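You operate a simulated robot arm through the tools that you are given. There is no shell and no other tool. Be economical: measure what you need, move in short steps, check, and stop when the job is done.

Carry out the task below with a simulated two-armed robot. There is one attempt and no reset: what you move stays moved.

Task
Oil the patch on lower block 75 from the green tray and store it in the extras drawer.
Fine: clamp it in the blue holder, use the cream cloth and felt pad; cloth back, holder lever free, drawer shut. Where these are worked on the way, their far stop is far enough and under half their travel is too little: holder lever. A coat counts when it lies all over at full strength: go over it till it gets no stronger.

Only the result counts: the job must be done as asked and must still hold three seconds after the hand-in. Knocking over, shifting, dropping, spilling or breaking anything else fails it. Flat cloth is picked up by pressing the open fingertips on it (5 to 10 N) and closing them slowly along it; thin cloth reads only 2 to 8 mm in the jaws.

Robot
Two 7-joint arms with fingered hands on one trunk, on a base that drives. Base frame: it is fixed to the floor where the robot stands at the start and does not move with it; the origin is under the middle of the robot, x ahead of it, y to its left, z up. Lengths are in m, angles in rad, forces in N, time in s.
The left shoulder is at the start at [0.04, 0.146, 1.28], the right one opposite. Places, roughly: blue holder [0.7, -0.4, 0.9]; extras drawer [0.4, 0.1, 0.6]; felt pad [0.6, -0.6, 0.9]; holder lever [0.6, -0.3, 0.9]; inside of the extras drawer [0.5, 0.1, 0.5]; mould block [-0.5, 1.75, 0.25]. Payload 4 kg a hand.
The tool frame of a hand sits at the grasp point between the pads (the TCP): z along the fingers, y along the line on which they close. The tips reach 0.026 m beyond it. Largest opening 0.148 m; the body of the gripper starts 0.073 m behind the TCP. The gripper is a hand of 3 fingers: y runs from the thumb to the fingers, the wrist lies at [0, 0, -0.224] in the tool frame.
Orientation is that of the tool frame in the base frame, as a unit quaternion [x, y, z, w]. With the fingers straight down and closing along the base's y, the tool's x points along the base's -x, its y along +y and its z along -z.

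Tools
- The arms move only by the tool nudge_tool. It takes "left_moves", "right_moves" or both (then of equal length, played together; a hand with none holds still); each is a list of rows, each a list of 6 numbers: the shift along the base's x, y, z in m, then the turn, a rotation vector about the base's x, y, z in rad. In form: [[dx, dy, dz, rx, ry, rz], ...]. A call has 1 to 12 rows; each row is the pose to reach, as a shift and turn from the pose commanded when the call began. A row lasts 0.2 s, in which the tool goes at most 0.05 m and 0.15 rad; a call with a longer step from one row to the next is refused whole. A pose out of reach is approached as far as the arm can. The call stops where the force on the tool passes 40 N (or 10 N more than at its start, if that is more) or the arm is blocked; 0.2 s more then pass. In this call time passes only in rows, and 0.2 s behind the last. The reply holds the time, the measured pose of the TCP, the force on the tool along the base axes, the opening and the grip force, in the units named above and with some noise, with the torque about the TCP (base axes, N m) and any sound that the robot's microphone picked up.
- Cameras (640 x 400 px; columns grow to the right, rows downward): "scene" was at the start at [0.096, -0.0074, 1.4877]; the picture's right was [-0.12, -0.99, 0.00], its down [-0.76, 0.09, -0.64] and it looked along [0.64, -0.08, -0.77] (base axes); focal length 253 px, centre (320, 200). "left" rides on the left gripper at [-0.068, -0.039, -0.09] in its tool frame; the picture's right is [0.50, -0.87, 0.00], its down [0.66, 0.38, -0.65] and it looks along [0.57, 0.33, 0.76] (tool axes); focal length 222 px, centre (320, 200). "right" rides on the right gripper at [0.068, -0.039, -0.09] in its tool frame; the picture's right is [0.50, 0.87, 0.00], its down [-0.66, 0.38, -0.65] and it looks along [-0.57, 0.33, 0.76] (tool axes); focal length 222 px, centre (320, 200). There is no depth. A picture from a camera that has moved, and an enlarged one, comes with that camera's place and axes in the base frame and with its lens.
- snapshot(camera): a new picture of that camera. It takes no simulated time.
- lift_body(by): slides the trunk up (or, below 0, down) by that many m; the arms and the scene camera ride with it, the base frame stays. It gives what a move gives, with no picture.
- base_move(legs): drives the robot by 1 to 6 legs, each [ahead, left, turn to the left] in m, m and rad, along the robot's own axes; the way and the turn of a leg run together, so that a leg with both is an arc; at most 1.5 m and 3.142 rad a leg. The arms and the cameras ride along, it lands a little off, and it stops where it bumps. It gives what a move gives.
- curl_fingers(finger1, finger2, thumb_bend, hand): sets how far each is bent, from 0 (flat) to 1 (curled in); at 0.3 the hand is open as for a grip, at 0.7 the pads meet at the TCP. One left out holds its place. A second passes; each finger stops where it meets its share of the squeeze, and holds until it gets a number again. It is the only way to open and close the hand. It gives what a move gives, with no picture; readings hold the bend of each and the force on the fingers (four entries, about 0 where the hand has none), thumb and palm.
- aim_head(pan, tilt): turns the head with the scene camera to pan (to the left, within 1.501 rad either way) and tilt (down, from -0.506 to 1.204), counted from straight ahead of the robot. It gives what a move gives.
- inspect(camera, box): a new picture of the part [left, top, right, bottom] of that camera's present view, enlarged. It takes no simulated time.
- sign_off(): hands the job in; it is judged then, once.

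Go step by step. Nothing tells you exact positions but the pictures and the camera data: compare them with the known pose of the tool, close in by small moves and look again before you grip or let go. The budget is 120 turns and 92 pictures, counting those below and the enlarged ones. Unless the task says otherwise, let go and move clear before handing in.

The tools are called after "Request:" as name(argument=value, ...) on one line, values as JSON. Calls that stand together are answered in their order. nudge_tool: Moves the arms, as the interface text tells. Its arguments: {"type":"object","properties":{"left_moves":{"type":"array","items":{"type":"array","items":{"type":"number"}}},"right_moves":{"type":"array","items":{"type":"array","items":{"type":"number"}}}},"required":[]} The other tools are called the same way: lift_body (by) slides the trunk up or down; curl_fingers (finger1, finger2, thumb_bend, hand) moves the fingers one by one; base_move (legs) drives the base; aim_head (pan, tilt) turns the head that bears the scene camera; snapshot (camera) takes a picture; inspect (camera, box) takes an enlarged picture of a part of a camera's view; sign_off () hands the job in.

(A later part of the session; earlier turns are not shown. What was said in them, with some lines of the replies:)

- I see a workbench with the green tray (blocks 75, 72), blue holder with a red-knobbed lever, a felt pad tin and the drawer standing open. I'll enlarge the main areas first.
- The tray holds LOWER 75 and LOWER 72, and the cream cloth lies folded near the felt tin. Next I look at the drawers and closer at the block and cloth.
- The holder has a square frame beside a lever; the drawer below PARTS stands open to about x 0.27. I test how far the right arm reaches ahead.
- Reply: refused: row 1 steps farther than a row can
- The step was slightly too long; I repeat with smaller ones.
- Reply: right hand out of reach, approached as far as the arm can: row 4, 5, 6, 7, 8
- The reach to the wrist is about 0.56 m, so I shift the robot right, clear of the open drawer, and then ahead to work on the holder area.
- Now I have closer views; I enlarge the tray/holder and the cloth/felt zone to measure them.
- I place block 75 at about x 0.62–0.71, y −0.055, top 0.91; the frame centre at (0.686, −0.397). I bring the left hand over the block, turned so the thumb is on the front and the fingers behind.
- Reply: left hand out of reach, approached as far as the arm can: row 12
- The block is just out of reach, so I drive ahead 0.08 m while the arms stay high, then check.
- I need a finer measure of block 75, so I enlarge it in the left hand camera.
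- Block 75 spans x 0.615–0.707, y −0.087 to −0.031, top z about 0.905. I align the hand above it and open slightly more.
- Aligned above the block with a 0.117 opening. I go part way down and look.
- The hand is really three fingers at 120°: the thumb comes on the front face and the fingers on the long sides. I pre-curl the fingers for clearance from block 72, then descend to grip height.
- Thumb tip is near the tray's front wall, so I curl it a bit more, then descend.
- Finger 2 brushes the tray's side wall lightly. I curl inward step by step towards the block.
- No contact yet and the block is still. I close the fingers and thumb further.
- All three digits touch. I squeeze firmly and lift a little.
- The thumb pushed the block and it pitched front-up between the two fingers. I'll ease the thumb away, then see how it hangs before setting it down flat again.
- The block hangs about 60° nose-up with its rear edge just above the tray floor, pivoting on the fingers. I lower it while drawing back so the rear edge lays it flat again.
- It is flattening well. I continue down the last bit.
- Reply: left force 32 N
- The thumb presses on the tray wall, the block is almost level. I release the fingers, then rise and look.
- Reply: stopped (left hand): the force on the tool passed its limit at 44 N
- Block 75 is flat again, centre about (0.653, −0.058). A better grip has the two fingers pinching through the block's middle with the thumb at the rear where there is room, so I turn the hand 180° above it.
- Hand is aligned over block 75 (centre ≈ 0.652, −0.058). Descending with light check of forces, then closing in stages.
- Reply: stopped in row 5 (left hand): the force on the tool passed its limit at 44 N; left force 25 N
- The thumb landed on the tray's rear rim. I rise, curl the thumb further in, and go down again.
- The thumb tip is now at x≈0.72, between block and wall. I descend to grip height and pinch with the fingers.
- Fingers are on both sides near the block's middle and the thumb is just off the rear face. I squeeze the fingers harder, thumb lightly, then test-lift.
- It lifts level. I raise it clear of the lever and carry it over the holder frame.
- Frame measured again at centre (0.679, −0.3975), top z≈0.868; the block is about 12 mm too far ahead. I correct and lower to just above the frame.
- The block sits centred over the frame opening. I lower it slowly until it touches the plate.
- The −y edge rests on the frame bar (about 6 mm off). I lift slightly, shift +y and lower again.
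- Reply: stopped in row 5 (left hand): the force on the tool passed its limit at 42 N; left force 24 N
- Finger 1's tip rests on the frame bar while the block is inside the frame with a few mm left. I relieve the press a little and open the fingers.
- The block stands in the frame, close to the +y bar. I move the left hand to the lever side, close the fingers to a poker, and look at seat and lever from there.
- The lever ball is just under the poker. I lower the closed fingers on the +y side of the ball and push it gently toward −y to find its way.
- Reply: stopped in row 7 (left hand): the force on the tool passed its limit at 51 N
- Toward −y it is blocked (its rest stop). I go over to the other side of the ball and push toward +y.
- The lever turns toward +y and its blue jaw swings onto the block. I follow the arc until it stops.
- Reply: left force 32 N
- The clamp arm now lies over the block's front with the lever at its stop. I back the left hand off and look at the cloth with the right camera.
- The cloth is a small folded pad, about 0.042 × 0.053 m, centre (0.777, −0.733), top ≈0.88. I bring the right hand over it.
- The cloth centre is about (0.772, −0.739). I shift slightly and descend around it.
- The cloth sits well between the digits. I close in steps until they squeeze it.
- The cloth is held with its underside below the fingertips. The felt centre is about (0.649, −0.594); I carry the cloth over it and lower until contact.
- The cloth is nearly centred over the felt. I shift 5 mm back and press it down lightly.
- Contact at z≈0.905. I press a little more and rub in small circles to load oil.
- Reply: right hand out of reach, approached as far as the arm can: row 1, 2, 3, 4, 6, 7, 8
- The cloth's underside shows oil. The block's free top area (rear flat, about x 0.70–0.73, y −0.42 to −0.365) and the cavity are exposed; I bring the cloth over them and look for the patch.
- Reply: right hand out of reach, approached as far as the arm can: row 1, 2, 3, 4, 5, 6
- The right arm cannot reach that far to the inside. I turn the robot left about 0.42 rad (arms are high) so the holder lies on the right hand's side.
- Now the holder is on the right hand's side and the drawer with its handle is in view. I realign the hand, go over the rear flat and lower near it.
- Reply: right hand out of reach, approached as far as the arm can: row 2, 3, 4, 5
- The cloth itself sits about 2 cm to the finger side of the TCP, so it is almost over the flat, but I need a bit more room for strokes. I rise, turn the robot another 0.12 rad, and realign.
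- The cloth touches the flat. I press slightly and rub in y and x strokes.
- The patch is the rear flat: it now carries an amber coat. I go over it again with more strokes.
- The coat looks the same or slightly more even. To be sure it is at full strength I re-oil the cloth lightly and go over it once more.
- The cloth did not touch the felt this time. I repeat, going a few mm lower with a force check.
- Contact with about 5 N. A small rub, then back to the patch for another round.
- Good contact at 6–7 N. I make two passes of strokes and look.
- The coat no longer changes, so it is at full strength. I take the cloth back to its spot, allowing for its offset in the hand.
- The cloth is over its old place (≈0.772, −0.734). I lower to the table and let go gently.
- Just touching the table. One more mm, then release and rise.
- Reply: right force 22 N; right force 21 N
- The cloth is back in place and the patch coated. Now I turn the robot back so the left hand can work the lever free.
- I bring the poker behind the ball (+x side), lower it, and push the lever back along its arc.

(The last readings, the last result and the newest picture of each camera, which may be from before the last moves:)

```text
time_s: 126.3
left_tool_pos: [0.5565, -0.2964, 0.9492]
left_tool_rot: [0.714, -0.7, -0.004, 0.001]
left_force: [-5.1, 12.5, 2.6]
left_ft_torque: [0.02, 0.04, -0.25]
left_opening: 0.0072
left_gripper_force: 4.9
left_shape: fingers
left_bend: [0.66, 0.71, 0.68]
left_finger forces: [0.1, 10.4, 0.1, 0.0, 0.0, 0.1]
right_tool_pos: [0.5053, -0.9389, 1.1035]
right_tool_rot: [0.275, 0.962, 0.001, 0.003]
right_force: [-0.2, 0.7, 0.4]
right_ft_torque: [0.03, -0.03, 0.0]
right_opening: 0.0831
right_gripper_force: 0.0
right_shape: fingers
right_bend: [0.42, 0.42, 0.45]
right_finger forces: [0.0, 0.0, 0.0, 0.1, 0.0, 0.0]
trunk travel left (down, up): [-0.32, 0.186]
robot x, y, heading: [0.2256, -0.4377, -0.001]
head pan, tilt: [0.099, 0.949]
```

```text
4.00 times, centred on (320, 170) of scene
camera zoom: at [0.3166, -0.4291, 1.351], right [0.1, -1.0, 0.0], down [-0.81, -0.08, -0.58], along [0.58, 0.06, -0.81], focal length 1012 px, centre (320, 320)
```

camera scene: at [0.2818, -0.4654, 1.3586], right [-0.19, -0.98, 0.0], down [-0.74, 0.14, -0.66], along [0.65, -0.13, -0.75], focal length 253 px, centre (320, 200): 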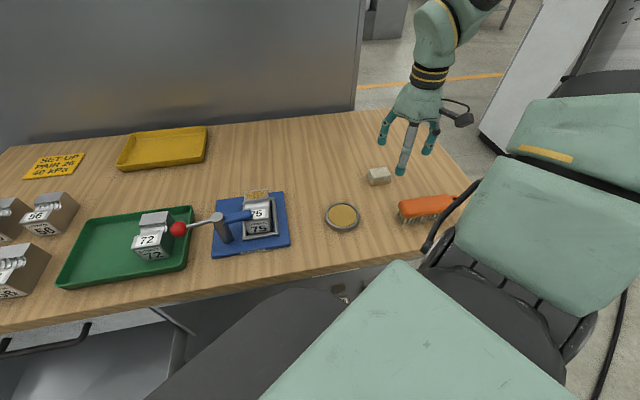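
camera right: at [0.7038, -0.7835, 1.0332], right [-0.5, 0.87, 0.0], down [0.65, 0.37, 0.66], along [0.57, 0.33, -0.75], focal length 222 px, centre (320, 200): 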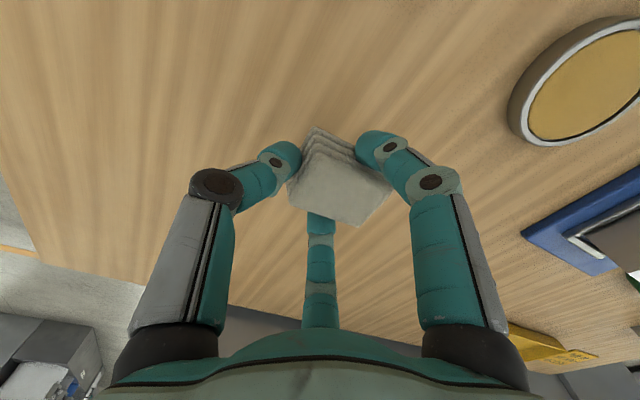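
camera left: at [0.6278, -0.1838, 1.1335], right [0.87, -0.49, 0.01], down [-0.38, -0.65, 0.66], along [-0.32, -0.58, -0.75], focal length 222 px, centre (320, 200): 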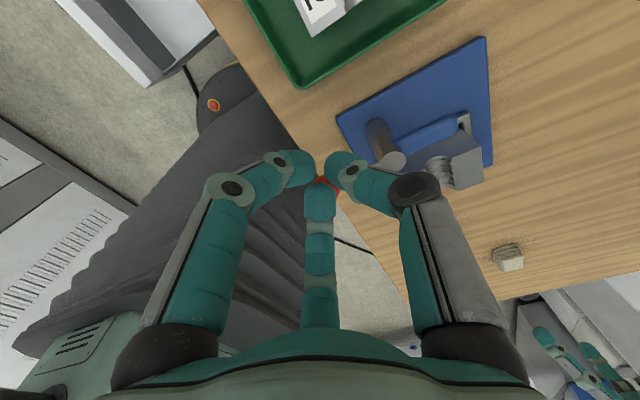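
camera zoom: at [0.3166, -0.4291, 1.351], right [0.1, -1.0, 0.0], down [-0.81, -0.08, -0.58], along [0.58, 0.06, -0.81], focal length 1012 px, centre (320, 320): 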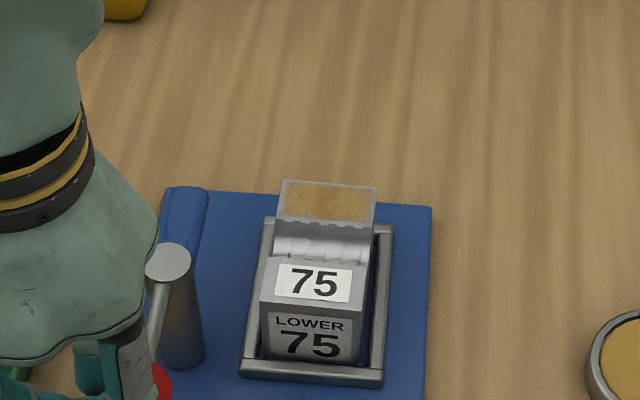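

The lever is back at its rest with the jaw clear. Next I pull the left hand off, go above the block and prepare the same grip.

Request:
nudge_tool(left_moves=[[0, 0.02, 0.01, 0, 0, 0], [0, 0.025, 0.05, 0, 0, 0], [0.005, 0.02, 0.095, 0, 0, 0], [0.04, 0.0, 0.1, 0, 0, 0], [0.075, -0.025, 0.1, 0, 0, 0], [0.11, -0.06, 0.1, 0, 0, 0], [0.14, -0.09, 0.1, 0, 0, 0], [0.1485, -0.0965, 0.1, 0, 0, -0.01]])

Request:
curl_fingers(hand="left", finger1=0.48, finger2=0.48, thumb_bend=0.5)

Request:
nudge_tool(left_moves=[[0, 0, -0.03, 0, 0, 0], [0, 0, -0.06, 0, 0, 0]])

Request:
snapshot(camera="left")

```text
time_s: 128.1
left_tool_pos: [0.7112, -0.395, 1.0506]
left_tool_rot: [0.711, -0.703, -0.002, -0.001]
left_force: [0.0, -0.2, -0.1]
left_ft_torque: [0.03, 0.0, 0.0]
left_opening: 0.0049
left_gripper_force: 0.1
left_shape: fingers
left_bend: [0.68, 0.68, 0.68]
left_finger forces: [0.1, 0.0, 0.0, 0.1, 0.0, 0.0]
right_tool_pos: [0.5061, -0.9407, 1.103]
right_tool_rot: [0.276, 0.961, 0.001, 0.003]
right_force: [-0.7, -0.3, 0.0]
right_ft_torque: [0.04, -0.01, 0.0]
right_opening: 0.0831
right_gripper_force: 0.0
right_shape: fingers
right_bend: [0.42, 0.42, 0.45]
right_finger forces: [0.0, 0.0, 0.0, 0.0, 0.1, 0.0]
trunk travel left (down, up): [-0.32, 0.186]
robot x, y, heading: [0.2285, -0.4382, 0.002]
head pan, tilt: [0.099, 0.949]
```

```text
time_s: 129.1
left_tool_pos: [0.7106, -0.3969, 1.0491]
left_tool_rot: [0.711, -0.703, -0.003, 0.0]
left_force: [-0.1, 0.8, -0.1]
left_ft_torque: [0.0, 0.01, 0.0]
left_opening: 0.065
left_gripper_force: 0.0
left_shape: fingers
left_bend: [0.48, 0.48, 0.5]
left_finger forces: [0.0, 0.0, 0.1, 0.0, 0.0, 0.0]
right_tool_pos: [0.5083, -0.942, 1.1026]
right_tool_rot: [0.276, 0.961, 0.001, 0.003]
right_force: [0.7, 0.2, -0.4]
right_ft_torque: [0.01, -0.03, 0.01]
right_opening: 0.0832
right_gripper_force: 0.1
right_shape: fingers
right_bend: [0.42, 0.42, 0.45]
right_finger forces: [0.1, 0.0, 0.0, 0.1, 0.0, 0.1]
trunk travel left (down, up): [-0.32, 0.186]
robot x, y, heading: [0.2222, -0.4398, 0.0]
head pan, tilt: [0.099, 0.949]
```

```text
time_s: 129.7
left_tool_pos: [0.7124, -0.3953, 0.9889]
left_tool_rot: [0.711, -0.704, -0.001, 0.0]
left_force: [-0.2, 0.5, 0.3]
left_ft_torque: [0.01, 0.02, 0.02]
left_opening: 0.0651
left_gripper_force: 0.1
left_shape: fingers
left_bend: [0.48, 0.48, 0.5]
left_finger forces: [0.0, 0.0, 0.0, 0.1, 0.0, 0.1]
right_tool_pos: [0.5071, -0.9408, 1.1033]
right_tool_rot: [0.276, 0.961, 0.002, 0.002]
right_force: [0.1, -0.1, 0.3]
right_ft_torque: [-0.03, -0.01, 0.02]
right_opening: 0.0829
right_gripper_force: 0.1
right_shape: fingers
right_bend: [0.42, 0.42, 0.45]
right_finger forces: [0.0, 0.1, 0.0, 0.0, 0.0, 0.0]
trunk travel left (down, up): [-0.32, 0.186]
robot x, y, heading: [0.2253, -0.437, -0.001]
head pan, tilt: [0.099, 0.949]
```

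```text
10 pictures are left
camera left: at [0.7501, -0.3283, 1.0784], right [0.87, -0.49, 0.0], down [-0.37, -0.66, 0.65], along [-0.32, -0.57, -0.76], focal length 222 px, centre (320, 200)
```

left: 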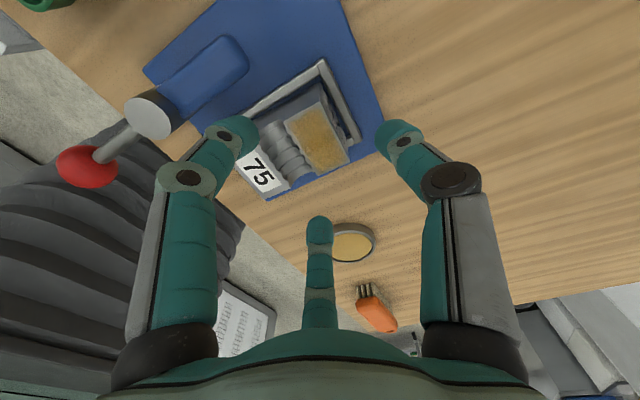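

Block centre ≈ (0.681, −0.396) with an intact coat. I shift to x 0.705 and descend around it.

Request:
nudge_tool(left_moves=[[-0.0075, -0.001, -0.02, 0, 0, 0], [-0.0075, -0.001, -0.04, 0, 0, 0], [-0.0075, -0.001, -0.055, 0, 0, 0], [-0.0075, -0.001, -0.068, 0, 0, 0], [-0.0075, -0.001, -0.08, 0, 0, 0]])

Request:
curl_fingers(hand="left", finger1=0.54, finger2=0.54, thumb_bend=0.53)

Request:
inspect(camera="left", box=[160, 20, 480, 220])

```text
time_s: 130.9
left_tool_pos: [0.7026, -0.3973, 0.9088]
left_tool_rot: [0.711, -0.703, -0.002, 0.0]
left_force: [-0.3, 0.9, 0.7]
left_ft_torque: [0.02, 0.03, 0.02]
left_opening: 0.0646
left_gripper_force: 0.0
left_shape: fingers
left_bend: [0.48, 0.48, 0.5]
left_finger forces: [0.0, 0.1, 0.0, 0.0, 0.1, 0.0]
right_tool_pos: [0.507, -0.9423, 1.103]
right_tool_rot: [0.276, 0.961, 0.001, 0.002]
right_force: [-0.2, 0.1, -0.6]
right_ft_torque: [0.0, -0.01, -0.02]
right_opening: 0.0832
right_gripper_force: 0.1
right_shape: fingers
right_bend: [0.42, 0.42, 0.45]
right_finger forces: [0.0, 0.0, 0.1, 0.0, 0.1, 0.0]
trunk travel left (down, up): [-0.32, 0.186]
robot x, y, heading: [0.2262, -0.4407, -0.001]
head pan, tilt: [0.099, 0.949]
```

```text
time_s: 131.9
left_tool_pos: [0.7023, -0.3961, 0.91]
left_tool_rot: [0.711, -0.704, -0.002, 0.0]
left_force: [0.1, -0.3, 0.1]
left_ft_torque: [0.01, 0.05, -0.03]
left_opening: 0.0536
left_gripper_force: 1.4
left_shape: fingers
left_bend: [0.52, 0.53, 0.53]
left_finger forces: [1.2, 0.8, 0.1, 0.0, 0.0, 0.1]
right_tool_pos: [0.5074, -0.9405, 1.1039]
right_tool_rot: [0.277, 0.961, 0.001, 0.002]
right_force: [0.5, 0.1, -0.2]
right_ft_torque: [0.01, -0.01, -0.01]
right_opening: 0.0831
right_gripper_force: 0.1
right_shape: fingers
right_bend: [0.42, 0.42, 0.45]
right_finger forces: [0.0, 0.1, 0.0, 0.0, 0.0, 0.1]
trunk travel left (down, up): [-0.32, 0.186]
robot x, y, heading: [0.2256, -0.4413, -0.001]
head pan, tilt: [0.099, 0.949]
```

```text
2.00 times, centred on (320, 120) of left
camera zoom: at [0.74, -0.3295, 0.9991], right [0.87, -0.49, 0.0], down [-0.37, -0.66, 0.65], along [-0.32, -0.57, -0.76], focal length 444 px, centre (320, 360)
```

zoom: 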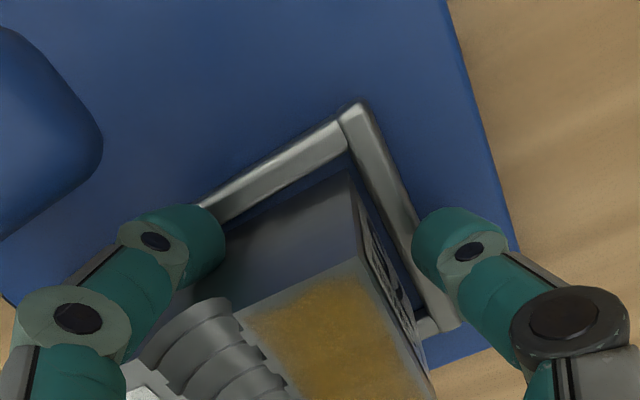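

Both fingers touch symmetrically and the coat is clear of them. I squeeze and lift.

Request:
curl_fingers(hand="left", finger1=0.8, finger2=0.8, thumb_bend=0.57)

Request:
nudge_tool(left_moves=[[0, 0, 0.01, 0, 0, 0], [0, 0, 0.03, 0, 0, 0], [0, 0, 0.06, 0, 0, 0], [0, 0, 0.1, 0, 0, 0]])

Request:
inspect(camera="scene", box=[220, 80, 420, 205])

```text
time_s: 132.9
left_tool_pos: [0.7013, -0.396, 0.9096]
left_tool_rot: [0.711, -0.703, -0.002, 0.0]
left_force: [-2.6, 0.3, 0.1]
left_ft_torque: [0.0, 0.05, 0.03]
left_opening: 0.0452
left_gripper_force: 8.2
left_shape: fingers
left_bend: [0.54, 0.55, 0.56]
left_finger forces: [7.5, 7.9, 0.1, 0.1, 0.7, 0.1]
right_tool_pos: [0.5066, -0.9425, 1.1014]
right_tool_rot: [0.275, 0.961, 0.001, 0.003]
right_force: [0.3, 0.2, 0.4]
right_ft_torque: [0.02, -0.03, -0.02]
right_opening: 0.0833
right_gripper_force: 0.1
right_shape: fingers
right_bend: [0.42, 0.42, 0.45]
right_finger forces: [0.0, 0.0, 0.0, 0.0, 0.1, 0.0]
trunk travel left (down, up): [-0.32, 0.186]
robot x, y, heading: [0.2306, -0.4373, -0.004]
head pan, tilt: [0.099, 0.949]
```

```text
time_s: 133.9
left_tool_pos: [0.7015, -0.3964, 1.009]
left_tool_rot: [0.71, -0.704, -0.002, 0.0]
left_force: [-0.2, 1.1, -6.4]
left_ft_torque: [0.01, -0.12, -0.01]
left_opening: 0.0451
left_gripper_force: 8.4
left_shape: fingers
left_bend: [0.55, 0.56, 0.55]
left_finger forces: [7.5, 7.5, 0.1, 0.1, 1.5, 0.0]
right_tool_pos: [0.5065, -0.9419, 1.1022]
right_tool_rot: [0.276, 0.961, 0.001, 0.002]
right_force: [-0.3, -0.4, 0.5]
right_ft_torque: [0.01, 0.0, 0.01]
right_opening: 0.0833
right_gripper_force: 0.0
right_shape: fingers
right_bend: [0.42, 0.42, 0.45]
right_finger forces: [0.0, 0.1, 0.0, 0.1, 0.0, 0.1]
trunk travel left (down, up): [-0.32, 0.186]
robot x, y, heading: [0.2258, -0.4428, 0.001]
head pan, tilt: [0.099, 0.949]
```

```text
3.20 times, centred on (320, 142) of scene
camera zoom: at [0.3176, -0.4309, 1.351], right [0.1, -1.0, 0.0], down [-0.81, -0.08, -0.58], along [0.58, 0.06, -0.81], focal length 809 px, centre (320, 384)
```

zoom: 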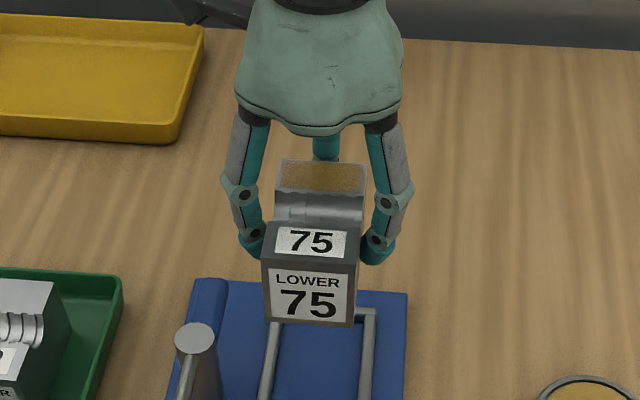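

Block 75 lifts level with its coat intact. I drive back, left and a bit further back so that the left hand comes over the open drawer.

Request:
base_move(legs=[[-0.225, 0, 0], [0, 0.39, 0], [-0.1, 0, 0]])

Request:
aim_head(pan=0.2, tilt=1.0)

Request:
snapshot(camera="scene")

```text
time_s: 138.4
left_tool_pos: [0.377, -0.0043, 1.007]
left_tool_rot: [0.714, -0.7, -0.002, 0.0]
left_force: [0.1, 0.1, -6.2]
left_ft_torque: [0.0, -0.1, 0.02]
left_opening: 0.045
left_gripper_force: 8.0
left_shape: fingers
left_bend: [0.55, 0.56, 0.55]
left_finger forces: [7.8, 7.6, 0.0, 0.0, 1.5, 0.0]
right_tool_pos: [0.1857, -0.55, 1.1015]
right_tool_rot: [0.272, 0.962, 0.001, 0.001]
right_force: [-0.5, -0.6, 0.6]
right_ft_torque: [-0.01, 0.02, -0.02]
right_opening: 0.0831
right_gripper_force: 0.1
right_shape: fingers
right_bend: [0.42, 0.42, 0.45]
right_finger forces: [0.1, 0.1, 0.0, 0.0, 0.0, 0.0]
trunk travel left (down, up): [-0.32, 0.186]
robot x, y, heading: [-0.0997, -0.0538, 0.006]
head pan, tilt: [0.099, 0.949]
```

```text
time_s: 139.1
left_tool_pos: [0.3745, -0.0033, 1.0078]
left_tool_rot: [0.713, -0.701, -0.003, 0.0]
left_force: [-0.3, -0.1, -6.4]
left_ft_torque: [0.01, -0.1, -0.02]
left_opening: 0.0449
left_gripper_force: 8.1
left_shape: fingers
left_bend: [0.55, 0.56, 0.55]
left_finger forces: [7.8, 7.6, 0.0, 0.0, 1.5, 0.0]
right_tool_pos: [0.1825, -0.5504, 1.103]
right_tool_rot: [0.271, 0.962, 0.001, 0.002]
right_force: [0.6, 0.2, 0.0]
right_ft_torque: [0.0, -0.03, -0.01]
right_opening: 0.0832
right_gripper_force: 0.1
right_shape: fingers
right_bend: [0.42, 0.42, 0.45]
right_finger forces: [0.0, 0.0, 0.0, 0.1, 0.0, 0.0]
trunk travel left (down, up): [-0.32, 0.186]
robot x, y, heading: [-0.0981, -0.0549, 0.003]
head pan, tilt: [0.201, 1.0]
```

```text
7 pictures are left
camera scene: at [-0.0131, -0.0352, 1.3474], right [0.2, -0.98, 0.0], down [-0.82, -0.17, -0.54], along [0.53, 0.11, -0.84], focal length 253 px, centre (320, 200)
```

scene: 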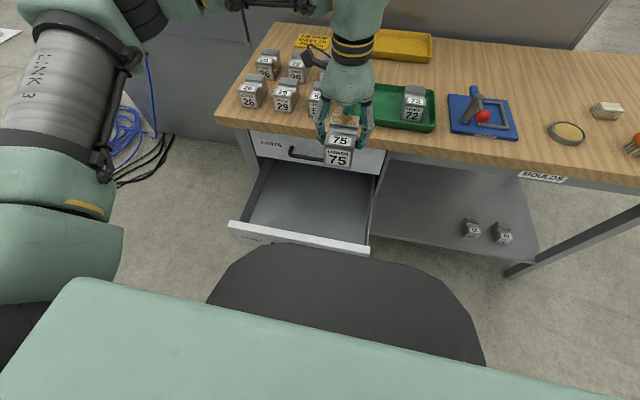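

The drawer opening spans about x 0.31–0.47, y −0.10 to 0.30, front rim z≈0.65. I turn the hand to yaw 0 so the block lies along y, then lower the trunk.

Request:
nudge_tool(left_moves=[[0, 0, 0, 0, 0, -0.143], [0, 0, 0, 0, 0, -0.286], [0, 0, 0, 0, 0, -0.428], [0, 0, 0, 0, 0, -0.571], [0, 0, 0, 0, 0, -0.714], [0, 0, 0, 0, 0, -0.857], [0, 0, 0, 0, 0, -1.0], [0, -0.002, 0, 0, 0, -1.142], [0, -0.004, 0, 0, 0, -1.285], [0, -0.006, 0, 0, 0, -1.428], [-0.002, -0.008, 0, 0, 0, -1.571]])

Request:
lift_body(by=-0.22)

Request:
snapshot(camera="scene")

```text
time_s: 141.5
left_tool_pos: [0.3744, -0.0116, 1.0082]
left_tool_rot: [-0.008, 1.0, 0.002, 0.0]
left_force: [0.2, 0.3, -6.8]
left_ft_torque: [-0.08, 0.03, -0.03]
left_opening: 0.0448
left_gripper_force: 8.5
left_shape: fingers
left_bend: [0.55, 0.56, 0.55]
left_finger forces: [7.7, 7.6, 0.1, 0.0, 1.5, 0.0]
right_tool_pos: [0.1849, -0.5511, 1.1044]
right_tool_rot: [0.272, 0.962, 0.002, 0.002]
right_force: [-0.2, 0.5, -0.2]
right_ft_torque: [-0.03, -0.01, 0.01]
right_opening: 0.0833
right_gripper_force: 0.1
right_shape: fingers
right_bend: [0.42, 0.42, 0.45]
right_finger forces: [0.0, 0.0, 0.1, 0.0, 0.0, 0.0]
trunk travel left (down, up): [-0.32, 0.186]
robot x, y, heading: [-0.1057, -0.0532, 0.008]
head pan, tilt: [0.201, 1.0]
```

```text
time_s: 143.8
left_tool_pos: [0.3731, -0.0117, 0.7885]
left_tool_rot: [-0.009, 1.0, 0.001, 0.001]
left_force: [1.1, -0.8, -6.5]
left_ft_torque: [-0.11, 0.0, 0.01]
left_opening: 0.045
left_gripper_force: 8.2
left_shape: fingers
left_bend: [0.55, 0.56, 0.55]
left_finger forces: [7.6, 7.6, 0.1, 0.0, 1.5, 0.0]
right_tool_pos: [0.1841, -0.5514, 0.8819]
right_tool_rot: [0.272, 0.962, 0.001, 0.002]
right_force: [-0.1, -0.1, 0.2]
right_ft_torque: [-0.01, -0.03, 0.02]
right_opening: 0.0832
right_gripper_force: 0.0
right_shape: fingers
right_bend: [0.42, 0.42, 0.45]
right_finger forces: [0.0, 0.1, 0.0, 0.0, 0.0, 0.0]
trunk travel left (down, up): [-0.1, 0.406]
robot x, y, heading: [-0.0994, -0.0553, 0.004]
head pan, tilt: [0.201, 1.0]
```

```text
6 pictures are left
camera scene: at [-0.0124, -0.0351, 1.1273], right [0.2, -0.98, 0.0], down [-0.82, -0.17, -0.54], along [0.53, 0.11, -0.84], focal length 253 px, centre (320, 200)
```

scene: 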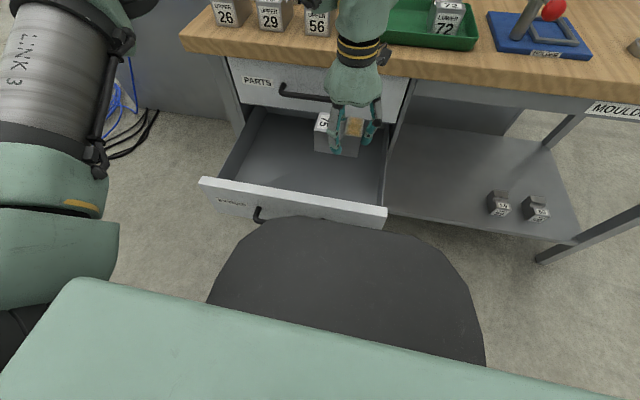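

The front rim is at x≈0.30, z≈0.63, and the PARTS front further back at ≈0.54, so I move the block to x≈0.41 and lower it into the drawer in steps.

Request:
nudge_tool(left_moves=[[0.02, 0, -0.02, 0, 0, 0], [0.04, 0, -0.05, 0, 0, 0], [0.04, 0, -0.08, 0, 0, 0], [0.04, 0, -0.11, 0, 0, 0], [0.04, 0, -0.14, 0, 0, 0], [0.04, 0, -0.16, 0, 0, 0]])

Request:
snapshot(camera="left")

```text
time_s: 145.2
left_tool_pos: [0.4151, -0.0095, 0.6263]
left_tool_rot: [-0.009, 1.0, 0.001, 0.0]
left_force: [0.3, 0.5, -6.9]
left_ft_torque: [-0.11, -0.01, -0.04]
left_opening: 0.0449
left_gripper_force: 8.4
left_shape: fingers
left_bend: [0.55, 0.56, 0.55]
left_finger forces: [7.7, 7.7, 0.1, 0.0, 1.6, 0.0]
right_tool_pos: [0.1857, -0.5502, 0.8826]
right_tool_rot: [0.272, 0.962, 0.001, 0.001]
right_force: [0.2, -0.2, 0.7]
right_ft_torque: [0.01, 0.01, 0.0]
right_opening: 0.083
right_gripper_force: 0.2
right_shape: fingers
right_bend: [0.42, 0.42, 0.45]
right_finger forces: [0.0, 0.0, 0.0, 0.1, 0.0, 0.0]
trunk travel left (down, up): [-0.1, 0.406]
robot x, y, heading: [-0.1035, -0.0486, 0.002]
head pan, tilt: [0.201, 1.0]
```

```text
5 pictures are left
camera left: at [0.4824, -0.0488, 0.7172], right [-0.48, -0.87, 0.0], down [-0.66, 0.36, 0.65], along [-0.57, 0.32, -0.76], focal length 222 px, centre (320, 200)
```

left: 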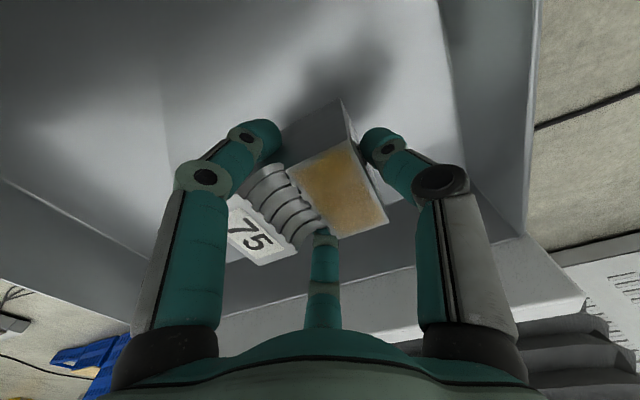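

The block is inside the drawer, floor roughly 3–4 cm below. I lower slowly until contact.

Request:
nudge_tool(left_moves=[[0, 0, -0.01, 0, 0, 0], [0, 0, -0.018, 0, 0, 0], [0, 0, -0.025, 0, 0, 0], [0, 0, -0.031, 0, 0, 0]])

```text
time_s: 146.2
left_tool_pos: [0.414, -0.0098, 0.5964]
left_tool_rot: [-0.009, 1.0, 0.001, 0.001]
left_force: [-0.2, -0.1, -7.4]
left_ft_torque: [-0.07, 0.01, 0.0]
left_opening: 0.0445
left_gripper_force: 8.4
left_shape: fingers
left_bend: [0.55, 0.56, 0.55]
left_finger forces: [7.7, 7.6, 0.0, 0.0, 1.6, 0.1]
right_tool_pos: [0.185, -0.5507, 0.8828]
right_tool_rot: [0.272, 0.962, 0.002, 0.002]
right_force: [-1.0, -0.4, -0.2]
right_ft_torque: [0.0, -0.02, -0.01]
right_opening: 0.0832
right_gripper_force: 0.1
right_shape: fingers
right_bend: [0.42, 0.42, 0.45]
right_finger forces: [0.0, 0.0, 0.0, 0.0, 0.1, 0.0]
trunk travel left (down, up): [-0.1, 0.406]
robot x, y, heading: [-0.0988, -0.0524, 0.006]
head pan, tilt: [0.201, 1.0]
```

Request:
nudge_tool(left_moves=[[0, 0, -0.006, 0, 0, 0], [0, 0, -0.012, 0, 0, 0], [0, 0, -0.017, 0, 0, 0]])

```text
time_s: 147.0
left_tool_pos: [0.4153, -0.0117, 0.5785]
left_tool_rot: [-0.008, 1.0, 0.001, 0.001]
left_force: [-0.5, -0.2, -6.4]
left_ft_torque: [-0.12, 0.01, -0.01]
left_opening: 0.0447
left_gripper_force: 8.6
left_shape: fingers
left_bend: [0.55, 0.56, 0.55]
left_finger forces: [7.7, 7.7, 0.1, 0.1, 1.6, 0.1]
right_tool_pos: [0.1835, -0.551, 0.8816]
right_tool_rot: [0.272, 0.962, 0.002, 0.003]
right_force: [0.1, -1.0, 0.0]
right_ft_torque: [0.0, 0.01, 0.01]
right_opening: 0.0831
right_gripper_force: 0.1
right_shape: fingers
right_bend: [0.42, 0.42, 0.45]
right_finger forces: [0.0, 0.1, 0.0, 0.0, 0.0, 0.0]
trunk travel left (down, up): [-0.1, 0.406]
robot x, y, heading: [-0.0977, -0.0531, 0.005]
head pan, tilt: [0.201, 1.0]
```

Request:
nudge_tool(left_moves=[[0, 0, -0.004, 0, 0, 0], [0, 0, -0.008, 0, 0, 0], [0, 0, -0.011, 0, 0, 0]])

Request:
inspect(camera="left", box=[160, 20, 560, 270])

```text
time_s: 147.8
left_tool_pos: [0.4139, -0.0122, 0.5708]
left_tool_rot: [-0.009, 1.0, 0.001, 0.003]
left_force: [0.3, 2.1, 15.5]
left_ft_torque: [0.2, -0.06, -0.02]
left_opening: 0.0436
left_gripper_force: 10.6
left_shape: fingers
left_bend: [0.55, 0.56, 0.55]
left_finger forces: [10.0, 9.2, 0.0, 0.0, 1.3, 0.0]
right_tool_pos: [0.1826, -0.5507, 0.8839]
right_tool_rot: [0.272, 0.962, 0.001, 0.003]
right_force: [0.2, -0.5, -0.1]
right_ft_torque: [0.03, 0.0, 0.0]
right_opening: 0.0832
right_gripper_force: 0.0
right_shape: fingers
right_bend: [0.42, 0.42, 0.45]
right_finger forces: [0.0, 0.1, 0.1, 0.0, 0.0, 0.0]
trunk travel left (down, up): [-0.1, 0.406]
robot x, y, heading: [-0.1017, -0.0529, 0.003]
head pan, tilt: [0.201, 1.0]
```

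```text
1.60 times, centred on (360, 145) of left
camera zoom: at [0.4811, -0.0499, 0.6615], right [-0.48, -0.87, 0.0], down [-0.67, 0.37, 0.65], along [-0.57, 0.32, -0.76], focal length 355 px, centre (256, 288)
```

zoom: 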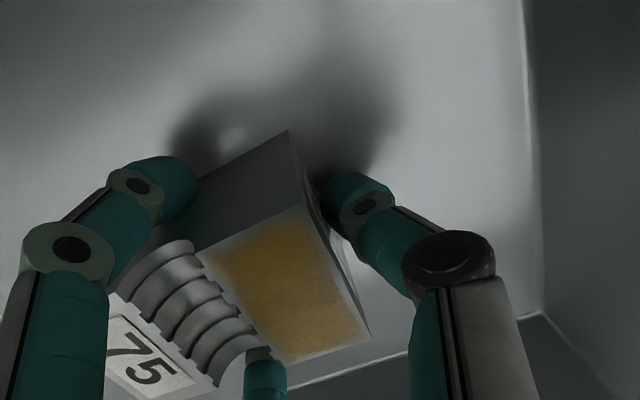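

The block rests on the drawer floor. I release it and rise clear.

Request:
curl_fingers(hand="left", finger1=0.48, finger2=0.48, thumb_bend=0.5)

Request:
curl_fingers(hand="left", finger1=0.4, finger2=0.4, thumb_bend=0.42)

Request:
nudge_tool(left_moves=[[0, 0, 0.02, 0, 0, 0], [0, 0, 0.06, 0, 0, 0], [0, 0, 0.1, 0, 0, 0], [-0.02, 0, 0.14, 0, 0, 0], [-0.04, 0, 0.18, 0, 0, 0], [-0.06, 0.01, 0.22, 0, 0, 0]])

Request:
snapshot(camera="scene")

```text
time_s: 148.8
left_tool_pos: [0.4138, -0.0115, 0.5692]
left_tool_rot: [-0.008, 1.0, 0.002, 0.001]
left_force: [1.0, 1.1, -0.2]
left_ft_torque: [-0.01, 0.01, -0.01]
left_opening: 0.0649
left_gripper_force: 0.2
left_shape: fingers
left_bend: [0.48, 0.48, 0.5]
left_finger forces: [0.1, 0.0, 0.1, 0.0, 0.0, 0.0]
right_tool_pos: [0.1848, -0.5512, 0.8827]
right_tool_rot: [0.272, 0.962, 0.002, 0.002]
right_force: [0.5, 0.2, 0.1]
right_ft_torque: [0.0, 0.03, 0.0]
right_opening: 0.0831
right_gripper_force: 0.0
right_shape: fingers
right_bend: [0.42, 0.42, 0.45]
right_finger forces: [0.0, 0.0, 0.1, 0.0, 0.0, 0.0]
trunk travel left (down, up): [-0.1, 0.406]
robot x, y, heading: [-0.102, -0.052, 0.002]
head pan, tilt: [0.201, 1.0]
```

```text
time_s: 149.8
left_tool_pos: [0.4133, -0.0103, 0.5691]
left_tool_rot: [-0.009, 1.0, 0.001, 0.002]
left_force: [0.8, 0.9, 0.6]
left_ft_torque: [0.02, 0.0, 0.02]
left_opening: 0.091
left_gripper_force: 0.0
left_shape: fingers
left_bend: [0.4, 0.4, 0.42]
left_finger forces: [0.1, 0.1, 0.1, 0.0, 0.0, 0.0]
right_tool_pos: [0.1846, -0.5517, 0.8829]
right_tool_rot: [0.273, 0.962, 0.001, 0.002]
right_force: [-0.1, 1.0, -0.4]
right_ft_torque: [0.01, 0.0, -0.01]
right_opening: 0.0831
right_gripper_force: 0.1
right_shape: fingers
right_bend: [0.42, 0.42, 0.45]
right_finger forces: [0.0, 0.0, 0.0, 0.1, 0.0, 0.0]
trunk travel left (down, up): [-0.1, 0.406]
robot x, y, heading: [-0.102, -0.0496, 0.006]
head pan, tilt: [0.201, 1.0]
```

```text
time_s: 151.2
left_tool_pos: [0.3514, -0.0012, 0.7874]
left_tool_rot: [-0.008, 1.0, 0.001, 0.002]
left_force: [0.4, -0.9, 0.0]
left_ft_torque: [-0.02, -0.01, 0.0]
left_opening: 0.0915
left_gripper_force: 0.1
left_shape: fingers
left_bend: [0.4, 0.4, 0.42]
left_finger forces: [0.1, 0.0, 0.1, 0.0, 0.0, 0.1]
right_tool_pos: [0.1833, -0.5504, 0.8837]
right_tool_rot: [0.272, 0.962, 0.001, 0.003]
right_force: [0.0, 0.4, 0.1]
right_ft_torque: [-0.01, 0.02, 0.02]
right_opening: 0.0827
right_gripper_force: 0.1
right_shape: fingers
right_bend: [0.42, 0.42, 0.45]
right_finger forces: [0.1, 0.0, 0.1, 0.0, 0.1, 0.0]
trunk travel left (down, up): [-0.1, 0.406]
robot x, y, heading: [-0.1016, -0.0505, 0.011]
head pan, tilt: [0.201, 1.0]
```

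```text
3 pictures are left
camera scene: at [-0.0138, -0.0348, 1.1275], right [0.2, -0.98, 0.0], down [-0.82, -0.17, -0.54], along [0.53, 0.11, -0.84], focal length 253 px, centre (320, 200)
```

scene: 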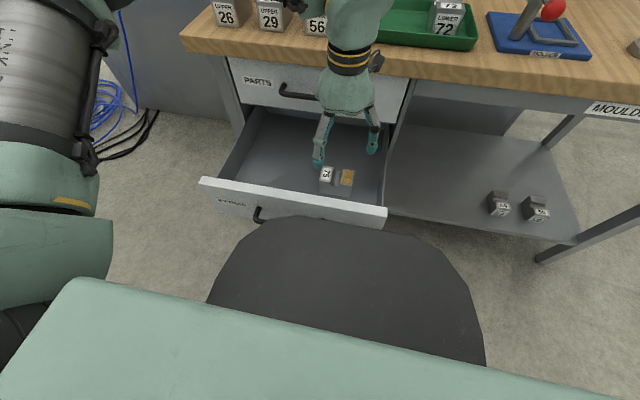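

Block 75 stands upright in the drawer. I back off, close the hand, and pitch it forward so the fingertips can push the drawer front.

Request:
base_move(legs=[[-0.15, 0, 0]])

Request:
curl_fingers(hand="left", finger1=0.68, finger2=0.68, thumb_bend=0.68)

Request:
nudge_tool(left_moves=[[0, 0.01, 0, 0, -0.131, 0], [0, 0.02, 0, 0, -0.262, 0], [0, 0.03, 0, 0, -0.393, 0], [0, 0.04, 0, 0, -0.524, 0], [0, 0.05, 0, 0, -0.655, 0], [0, 0.06, 0, 0, -0.785, 0], [0, 0.07, 0, 0, -0.916, 0], [0, 0.08, 0, 0, -1.047, 0], [0, 0.09, 0, 0, -1.178, 0], [0, 0.09, 0, 0, -1.309, 0], [0, 0.09, 0, 0, -1.44, 0], [0, 0.09, 0, 0, -1.571, 0]])

```text
time_s: 152.6
left_tool_pos: [0.2024, -0.0025, 0.7871]
left_tool_rot: [-0.008, 1.0, 0.001, 0.002]
left_force: [0.8, -0.5, 0.6]
left_ft_torque: [0.02, -0.02, 0.0]
left_opening: 0.0911
left_gripper_force: 0.1
left_shape: fingers
left_bend: [0.4, 0.4, 0.42]
left_finger forces: [0.1, 0.0, 0.0, 0.1, 0.0, 0.1]
right_tool_pos: [0.034, -0.5511, 0.883]
right_tool_rot: [0.272, 0.962, 0.001, 0.003]
right_force: [-0.3, 0.1, 0.5]
right_ft_torque: [0.0, -0.02, -0.01]
right_opening: 0.0831
right_gripper_force: 0.0
right_shape: fingers
right_bend: [0.42, 0.42, 0.45]
right_finger forces: [0.0, 0.1, 0.1, 0.0, 0.0, 0.0]
trunk travel left (down, up): [-0.1, 0.406]
robot x, y, heading: [-0.25, -0.0523, 0.006]
head pan, tilt: [0.201, 1.0]
```

```text
time_s: 153.6
left_tool_pos: [0.2023, -0.003, 0.7866]
left_tool_rot: [-0.008, 1.0, 0.001, 0.002]
left_force: [0.5, -0.4, -0.1]
left_ft_torque: [0.01, -0.02, 0.01]
left_opening: 0.005
left_gripper_force: 0.0
left_shape: fingers
left_bend: [0.68, 0.68, 0.68]
left_finger forces: [0.0, 0.0, 0.1, 0.0, 0.1, 0.0]
right_tool_pos: [0.0337, -0.5525, 0.8833]
right_tool_rot: [0.272, 0.962, 0.002, 0.003]
right_force: [-0.1, 0.2, -0.2]
right_ft_torque: [-0.04, 0.01, 0.0]
right_opening: 0.0831
right_gripper_force: 0.0
right_shape: fingers
right_bend: [0.42, 0.42, 0.45]
right_finger forces: [0.0, 0.0, 0.0, 0.0, 0.0, 0.1]
trunk travel left (down, up): [-0.1, 0.406]
robot x, y, heading: [-0.2494, -0.05, 0.004]
head pan, tilt: [0.201, 1.0]
```

```text
time_s: 156.2
left_tool_pos: [0.2209, 0.0256, 0.9294]
left_tool_rot: [-0.065, 0.74, 0.016, 0.669]
left_force: [-0.1, 0.6, 0.9]
left_ft_torque: [-0.01, 0.04, 0.0]
left_opening: 0.0051
left_gripper_force: 0.0
left_shape: fingers
left_bend: [0.68, 0.68, 0.68]
left_finger forces: [0.1, 0.0, 0.0, 0.0, 0.0, 0.0]
left hand out of reach, approached as far as the arm can: row 7, 8, 9, 10, 11, 12
right_tool_pos: [0.0332, -0.5517, 0.8837]
right_tool_rot: [0.272, 0.962, 0.001, 0.003]
right_force: [0.5, -0.9, 0.1]
right_ft_torque: [0.01, 0.0, -0.01]
right_opening: 0.0831
right_gripper_force: 0.1
right_shape: fingers
right_bend: [0.42, 0.42, 0.45]
right_finger forces: [0.1, 0.0, 0.0, 0.0, 0.0, 0.0]
trunk travel left (down, up): [-0.1, 0.406]
robot x, y, heading: [-0.246, -0.0546, 0.002]
head pan, tilt: [0.201, 1.0]
```

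A fully horizontal hand is out of reach there; a 45° pitch will do, pushing at y≈−0.04 beside the handles. I go to that pose in front of the drawer and lower the trunk fully.

Request:
nudge_tool(left_moves=[[-0.005, -0.011, -0.03, 0, 0.114, 0], [-0.01, -0.022, -0.06, 0, 0.228, 0], [-0.015, -0.033, -0.09, 0, 0.342, 0], [-0.02, -0.044, -0.115, 0, 0.456, 0], [-0.025, -0.055, -0.14, 0, 0.57, 0], [-0.03, -0.066, -0.165, 0, 0.685, 0]])

Request:
lift_body(by=-0.09)

```text
time_s: 157.6
left_tool_pos: [0.1885, -0.0566, 0.7526]
left_tool_rot: [-0.025, 0.923, 0.035, 0.382]
left_force: [0.9, 0.0, -0.2]
left_ft_torque: [-0.01, -0.02, 0.04]
left_opening: 0.0049
left_gripper_force: 0.1
left_shape: fingers
left_bend: [0.68, 0.68, 0.68]
left_finger forces: [0.1, 0.0, 0.0, 0.1, 0.1, 0.0]
right_tool_pos: [0.0339, -0.5512, 0.8827]
right_tool_rot: [0.272, 0.962, 0.002, 0.002]
right_force: [1.0, 0.1, -0.9]
right_ft_torque: [0.02, -0.03, 0.03]
right_opening: 0.0831
right_gripper_force: 0.0
right_shape: fingers
right_bend: [0.42, 0.42, 0.45]
right_finger forces: [0.0, 0.1, 0.0, 0.0, 0.0, 0.0]
trunk travel left (down, up): [-0.1, 0.406]
robot x, y, heading: [-0.2534, -0.0518, 0.002]
head pan, tilt: [0.201, 1.0]
```

```text
time_s: 158.8
left_tool_pos: [0.1884, -0.0554, 0.6654]
left_tool_rot: [-0.026, 0.923, 0.036, 0.383]
left_force: [0.0, -0.4, -0.6]
left_ft_torque: [0.02, -0.02, 0.01]
left_opening: 0.0045
left_gripper_force: 0.1
left_shape: fingers
left_bend: [0.68, 0.68, 0.68]
left_finger forces: [0.0, 0.0, 0.0, 0.0, 0.1, 0.1]
right_tool_pos: [0.0341, -0.5513, 0.7939]
right_tool_rot: [0.273, 0.962, 0.001, 0.002]
right_force: [-1.4, 0.0, 0.1]
right_ft_torque: [0.01, 0.04, -0.01]
right_opening: 0.0833
right_gripper_force: 0.0
right_shape: fingers
right_bend: [0.42, 0.42, 0.45]
right_finger forces: [0.0, 0.0, 0.0, 0.0, 0.1, 0.0]
trunk travel left (down, up): [-0.01, 0.496]
robot x, y, heading: [-0.2496, -0.0504, 0.005]
head pan, tilt: [0.201, 1.0]
```

Request:
nudge_tool(left_moves=[[0, 0.008, -0.04, 0, 0, 0], [0, 0.015, -0.078, 0, 0, 0], [0.03, 0.015, -0.08, 0, 0, 0], [0.055, 0.015, -0.08, 0, 0, 0], [0.075, 0.015, -0.08, 0, 0, 0], [0.095, 0.015, -0.08, 0, 0, 0], [0.115, 0.015, -0.08, 0, 0, 0]])

Request:
snapshot(camera="scene")

```text
time_s: 160.4
left_tool_pos: [0.3044, -0.0411, 0.585]
left_tool_rot: [-0.026, 0.922, 0.037, 0.383]
left_force: [-0.8, 1.3, 0.0]
left_ft_torque: [0.02, 0.02, 0.0]
left_opening: 0.0044
left_gripper_force: 0.0
left_shape: fingers
left_bend: [0.68, 0.68, 0.68]
left_finger forces: [0.1, 0.0, 0.0, 0.0, 0.1, 0.1]
right_tool_pos: [0.0331, -0.5515, 0.7942]
right_tool_rot: [0.272, 0.962, 0.001, 0.002]
right_force: [0.1, -0.1, -0.4]
right_ft_torque: [0.03, -0.01, -0.02]
right_opening: 0.083
right_gripper_force: 0.0
right_shape: fingers
right_bend: [0.42, 0.42, 0.45]
right_finger forces: [0.1, 0.0, 0.0, 0.1, 0.0, 0.1]
trunk travel left (down, up): [-0.01, 0.496]
robot x, y, heading: [-0.2509, -0.055, -0.003]
head pan, tilt: [0.201, 1.0]
```

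```text
2 pictures are left
camera scene: at [-0.1624, -0.0359, 1.0382], right [0.2, -0.98, 0.0], down [-0.82, -0.17, -0.54], along [0.53, 0.11, -0.84], focal length 253 px, centre (320, 200)
```

scene: 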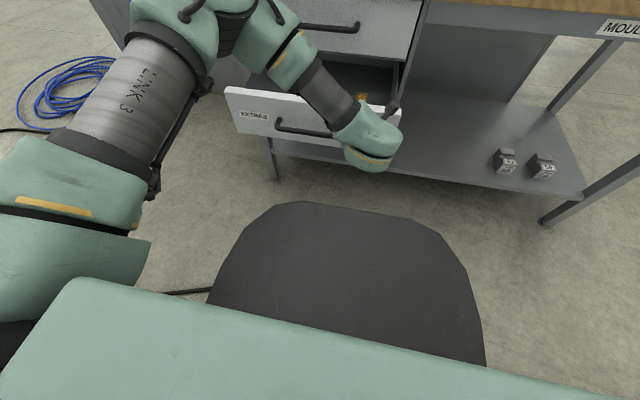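

The hand is before the EXTRAS front and the drawer slides easily. I drive ahead to push it in.

Request:
base_move(legs=[[0.14, 0, 0]])

Request:
nudge_tool(left_moves=[[0.015, 0, 0, 0, 0, 0], [0.03, 0, 0, 0, 0, 0], [0.045, 0, 0, 0, 0, 0], [0.06, 0, 0, 0, 0, 0]])

```text
time_s: 161.8
left_tool_pos: [0.4444, -0.0403, 0.5835]
left_tool_rot: [-0.026, 0.923, 0.035, 0.383]
left_force: [-0.4, 0.6, -0.6]
left_ft_torque: [0.02, 0.04, 0.02]
left_opening: 0.0042
left_gripper_force: 0.1
left_shape: fingers
left_bend: [0.68, 0.68, 0.68]
left_finger forces: [0.1, 0.1, 0.1, 0.0, 0.0, 0.0]
right_tool_pos: [0.1755, -0.5512, 0.7932]
right_tool_rot: [0.272, 0.962, 0.002, 0.001]
right_force: [0.3, 0.0, 0.0]
right_ft_torque: [0.0, 0.03, 0.03]
right_opening: 0.0831
right_gripper_force: 0.0
right_shape: fingers
right_bend: [0.42, 0.42, 0.45]
right_finger forces: [0.0, 0.1, 0.0, 0.1, 0.0, 0.1]
trunk travel left (down, up): [-0.01, 0.496]
robot x, y, heading: [-0.1111, -0.0531, 0.002]
head pan, tilt: [0.201, 1.0]
```

```text
time_s: 162.8
left_tool_pos: [0.5043, -0.0403, 0.5856]
left_tool_rot: [-0.025, 0.922, 0.036, 0.384]
left_force: [0.8, -0.1, -0.8]
left_ft_torque: [0.0, -0.01, 0.01]
left_opening: 0.0045
left_gripper_force: 0.1
left_shape: fingers
left_bend: [0.68, 0.68, 0.68]
left_finger forces: [0.0, 0.0, 0.0, 0.0, 0.1, 0.1]
right_tool_pos: [0.1744, -0.5523, 0.7942]
right_tool_rot: [0.272, 0.962, 0.002, 0.002]
right_force: [0.5, 0.6, 0.9]
right_ft_torque: [0.0, 0.0, -0.01]
right_opening: 0.0833
right_gripper_force: 0.1
right_shape: fingers
right_bend: [0.42, 0.42, 0.45]
right_finger forces: [0.1, 0.0, 0.1, 0.1, 0.0, 0.0]
trunk travel left (down, up): [-0.01, 0.496]
robot x, y, heading: [-0.1122, -0.0518, 0.006]
head pan, tilt: [0.201, 1.0]
```

No stop felt yet; I keep pushing in small steps until I feel the end.

Request:
nudge_tool(left_moves=[[0.012, 0, 0, 0, 0, 0], [0.024, 0, 0, 0, 0, 0], [0.036, 0, 0, 0, 0, 0]])

Request:
snapshot(camera="scene")

```text
time_s: 163.6
left_tool_pos: [0.527, -0.0464, 0.5788]
left_tool_rot: [-0.021, 0.927, 0.033, 0.373]
left_force: [-16.5, 2.0, 4.7]
left_ft_torque: [0.04, -0.07, 0.12]
left_opening: 0.0
left_gripper_force: 9.3
left_shape: fingers
left_bend: [0.71, 0.67, 0.71]
left_finger forces: [9.7, 0.1, 0.1, 0.0, 8.1, 0.0]
right_tool_pos: [0.1718, -0.5516, 0.7946]
right_tool_rot: [0.273, 0.962, 0.001, 0.003]
right_force: [0.4, -1.3, -0.2]
right_ft_torque: [-0.02, 0.01, 0.0]
right_opening: 0.0832
right_gripper_force: 0.1
right_shape: fingers
right_bend: [0.42, 0.42, 0.45]
right_finger forces: [0.0, 0.0, 0.1, 0.0, 0.0, 0.1]
trunk travel left (down, up): [-0.01, 0.496]
robot x, y, heading: [-0.1134, -0.0506, 0.007]
head pan, tilt: [0.201, 1.0]
stopped in row 3 (left hand): the force on the tool passed its limit at 48 N (the readings are from after the stop); the commanded pose is now the measured one
```

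```text
1 pictures are left
camera scene: at [-0.0251, -0.0352, 1.0384], right [0.2, -0.98, 0.0], down [-0.82, -0.17, -0.54], along [0.53, 0.11, -0.84], focal length 253 px, centre (320, 200)
```

scene: 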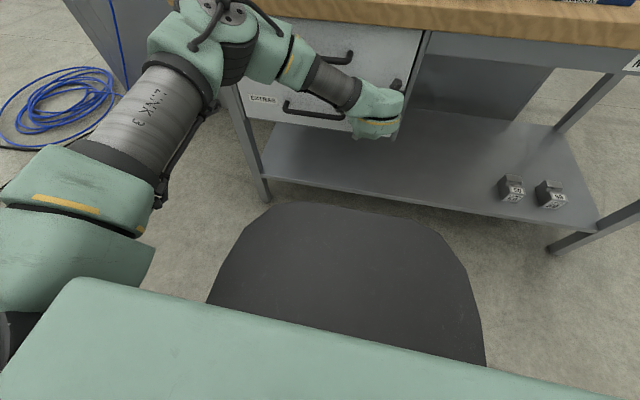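

The EXTRAS front is flush and at its stop. I pull the hand straight back and check once more.

Request:
nudge_tool(left_moves=[[-0.03, 0, 0, 0, 0, 0], [-0.07, 0, 0, 0, 0, 0], [-0.11, 0, 0, 0, 0, 0], [-0.15, 0, 0.02, 0, 0, 0]])

Request:
base_move(legs=[[-0.12, 0, 0]])

Request:
aim_head(pan=0.0, tilt=0.62)

Request:
lift_body(by=0.3)

Request:
snapshot(camera="scene")

```text
time_s: 164.6
left_tool_pos: [0.3788, -0.0442, 0.5986]
left_tool_rot: [-0.021, 0.926, 0.034, 0.375]
left_force: [0.0, -0.1, -0.4]
left_ft_torque: [0.01, 0.03, 0.03]
left_opening: 0.0043
left_gripper_force: 0.0
left_shape: fingers
left_bend: [0.68, 0.68, 0.68]
left_finger forces: [0.0, 0.0, 0.1, 0.0, 0.1, 0.0]
right_tool_pos: [0.1717, -0.5519, 0.7936]
right_tool_rot: [0.273, 0.962, 0.001, 0.002]
right_force: [-0.3, 0.3, -0.5]
right_ft_torque: [-0.01, 0.01, 0.02]
right_opening: 0.0834
right_gripper_force: 0.2
right_shape: fingers
right_bend: [0.42, 0.42, 0.45]
right_finger forces: [0.0, 0.1, 0.1, 0.1, 0.0, 0.0]
trunk travel left (down, up): [-0.01, 0.496]
robot x, y, heading: [-0.1143, -0.0532, 0.003]
head pan, tilt: [0.201, 1.0]
```

```text
time_s: 165.8
left_tool_pos: [0.2594, -0.0454, 0.5982]
left_tool_rot: [-0.022, 0.926, 0.034, 0.376]
left_force: [-0.7, 0.1, -0.1]
left_ft_torque: [0.0, 0.0, 0.0]
left_opening: 0.0045
left_gripper_force: 0.0
left_shape: fingers
left_bend: [0.68, 0.68, 0.68]
left_finger forces: [0.0, 0.1, 0.0, 0.0, 0.1, 0.1]
right_tool_pos: [0.051, -0.5514, 0.794]
right_tool_rot: [0.272, 0.962, 0.0, 0.003]
right_force: [-0.3, 0.2, -1.1]
right_ft_torque: [-0.05, -0.01, -0.01]
right_opening: 0.0829
right_gripper_force: 0.1
right_shape: fingers
right_bend: [0.42, 0.42, 0.45]
right_finger forces: [0.1, 0.0, 0.1, 0.0, 0.0, 0.1]
trunk travel left (down, up): [-0.01, 0.496]
robot x, y, heading: [-0.2316, -0.0548, 0.004]
head pan, tilt: [0.201, 1.0]
```

```text
time_s: 166.7
left_tool_pos: [0.2599, -0.0471, 0.5982]
left_tool_rot: [-0.021, 0.926, 0.033, 0.375]
left_force: [-0.6, -0.1, -0.2]
left_ft_torque: [0.01, 0.02, 0.0]
left_opening: 0.0043
left_gripper_force: 0.0
left_shape: fingers
left_bend: [0.68, 0.68, 0.68]
left_finger forces: [0.0, 0.0, 0.0, 0.1, 0.0, 0.0]
right_tool_pos: [0.053, -0.5515, 0.7937]
right_tool_rot: [0.272, 0.962, 0.002, 0.002]
right_force: [0.3, 0.0, -0.4]
right_ft_torque: [0.02, 0.04, -0.01]
right_opening: 0.083
right_gripper_force: 0.0
right_shape: fingers
right_bend: [0.42, 0.42, 0.45]
right_finger forces: [0.1, 0.1, 0.1, 0.0, 0.0, 0.0]
trunk travel left (down, up): [-0.01, 0.496]
robot x, y, heading: [-0.2305, -0.0509, 0.007]
head pan, tilt: [0.0, 0.62]
```

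```text
time_s: 169.7
left_tool_pos: [0.2597, -0.0478, 0.8985]
left_tool_rot: [-0.021, 0.926, 0.033, 0.375]
left_force: [0.1, -0.1, -0.3]
left_ft_torque: [0.0, 0.03, -0.03]
left_opening: 0.0042
left_gripper_force: 0.0
left_shape: fingers
left_bend: [0.68, 0.68, 0.68]
left_finger forces: [0.0, 0.1, 0.0, 0.0, 0.0, 0.0]
right_tool_pos: [0.0526, -0.5526, 1.0928]
right_tool_rot: [0.273, 0.962, 0.002, 0.002]
right_force: [-0.2, 0.6, -0.6]
right_ft_torque: [-0.01, 0.0, 0.0]
right_opening: 0.0829
right_gripper_force: 0.1
right_shape: fingers
right_bend: [0.42, 0.42, 0.45]
right_finger forces: [0.0, 0.0, 0.0, 0.0, 0.0, 0.1]
trunk travel left (down, up): [-0.31, 0.196]
robot x, y, heading: [-0.2317, -0.0484, 0.005]
head pan, tilt: [0.0, 0.62]
```

```text
0 pictures are left
camera scene: at [-0.124, -0.0498, 1.3678], right [0.0, -1.0, 0.0], down [-0.58, 0.0, -0.81], along [0.81, 0.0, -0.58], focal length 253 px, centre (320, 200)
```

scene: 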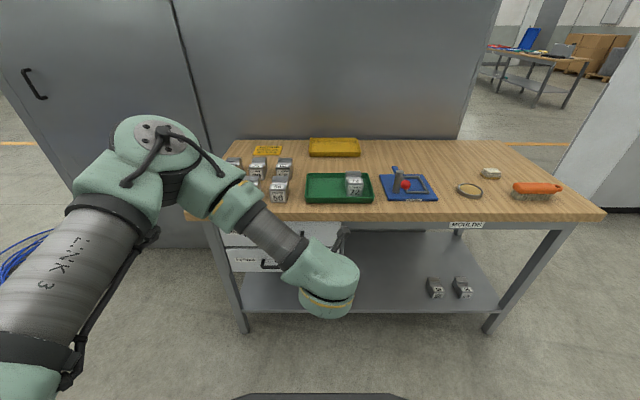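

The drawer is shut, the lever is back at its rest, the cloth is at its place and the other items stand as before. I hand in.

Request:
sign_off()

```text
The job is handed in.
```

I oiled the patch on lower block 75 and left the block upright in the extras drawer. The drawer is pushed shut to its stop.

- **Coat:** I clamped the block in the blue holder and oiled it with the cream cloth from the felt pad. I went over the patch until another pass, with fresh oil on the cloth, made no visible change. The coat was still even when I set the block down.
- **Cloth and lever:** The cloth is back within about a centimetre of where it lay, with some oil on its underside. The holder lever is back at its rest stop.
- **Rough handling in the tray:** My first grip tipped the block, so I laid it flat again and re-gripped it. While doing that I pressed on the tray's rim twice, each time briefly reaching about 44 N. Nothing looked shifted in the last picture.
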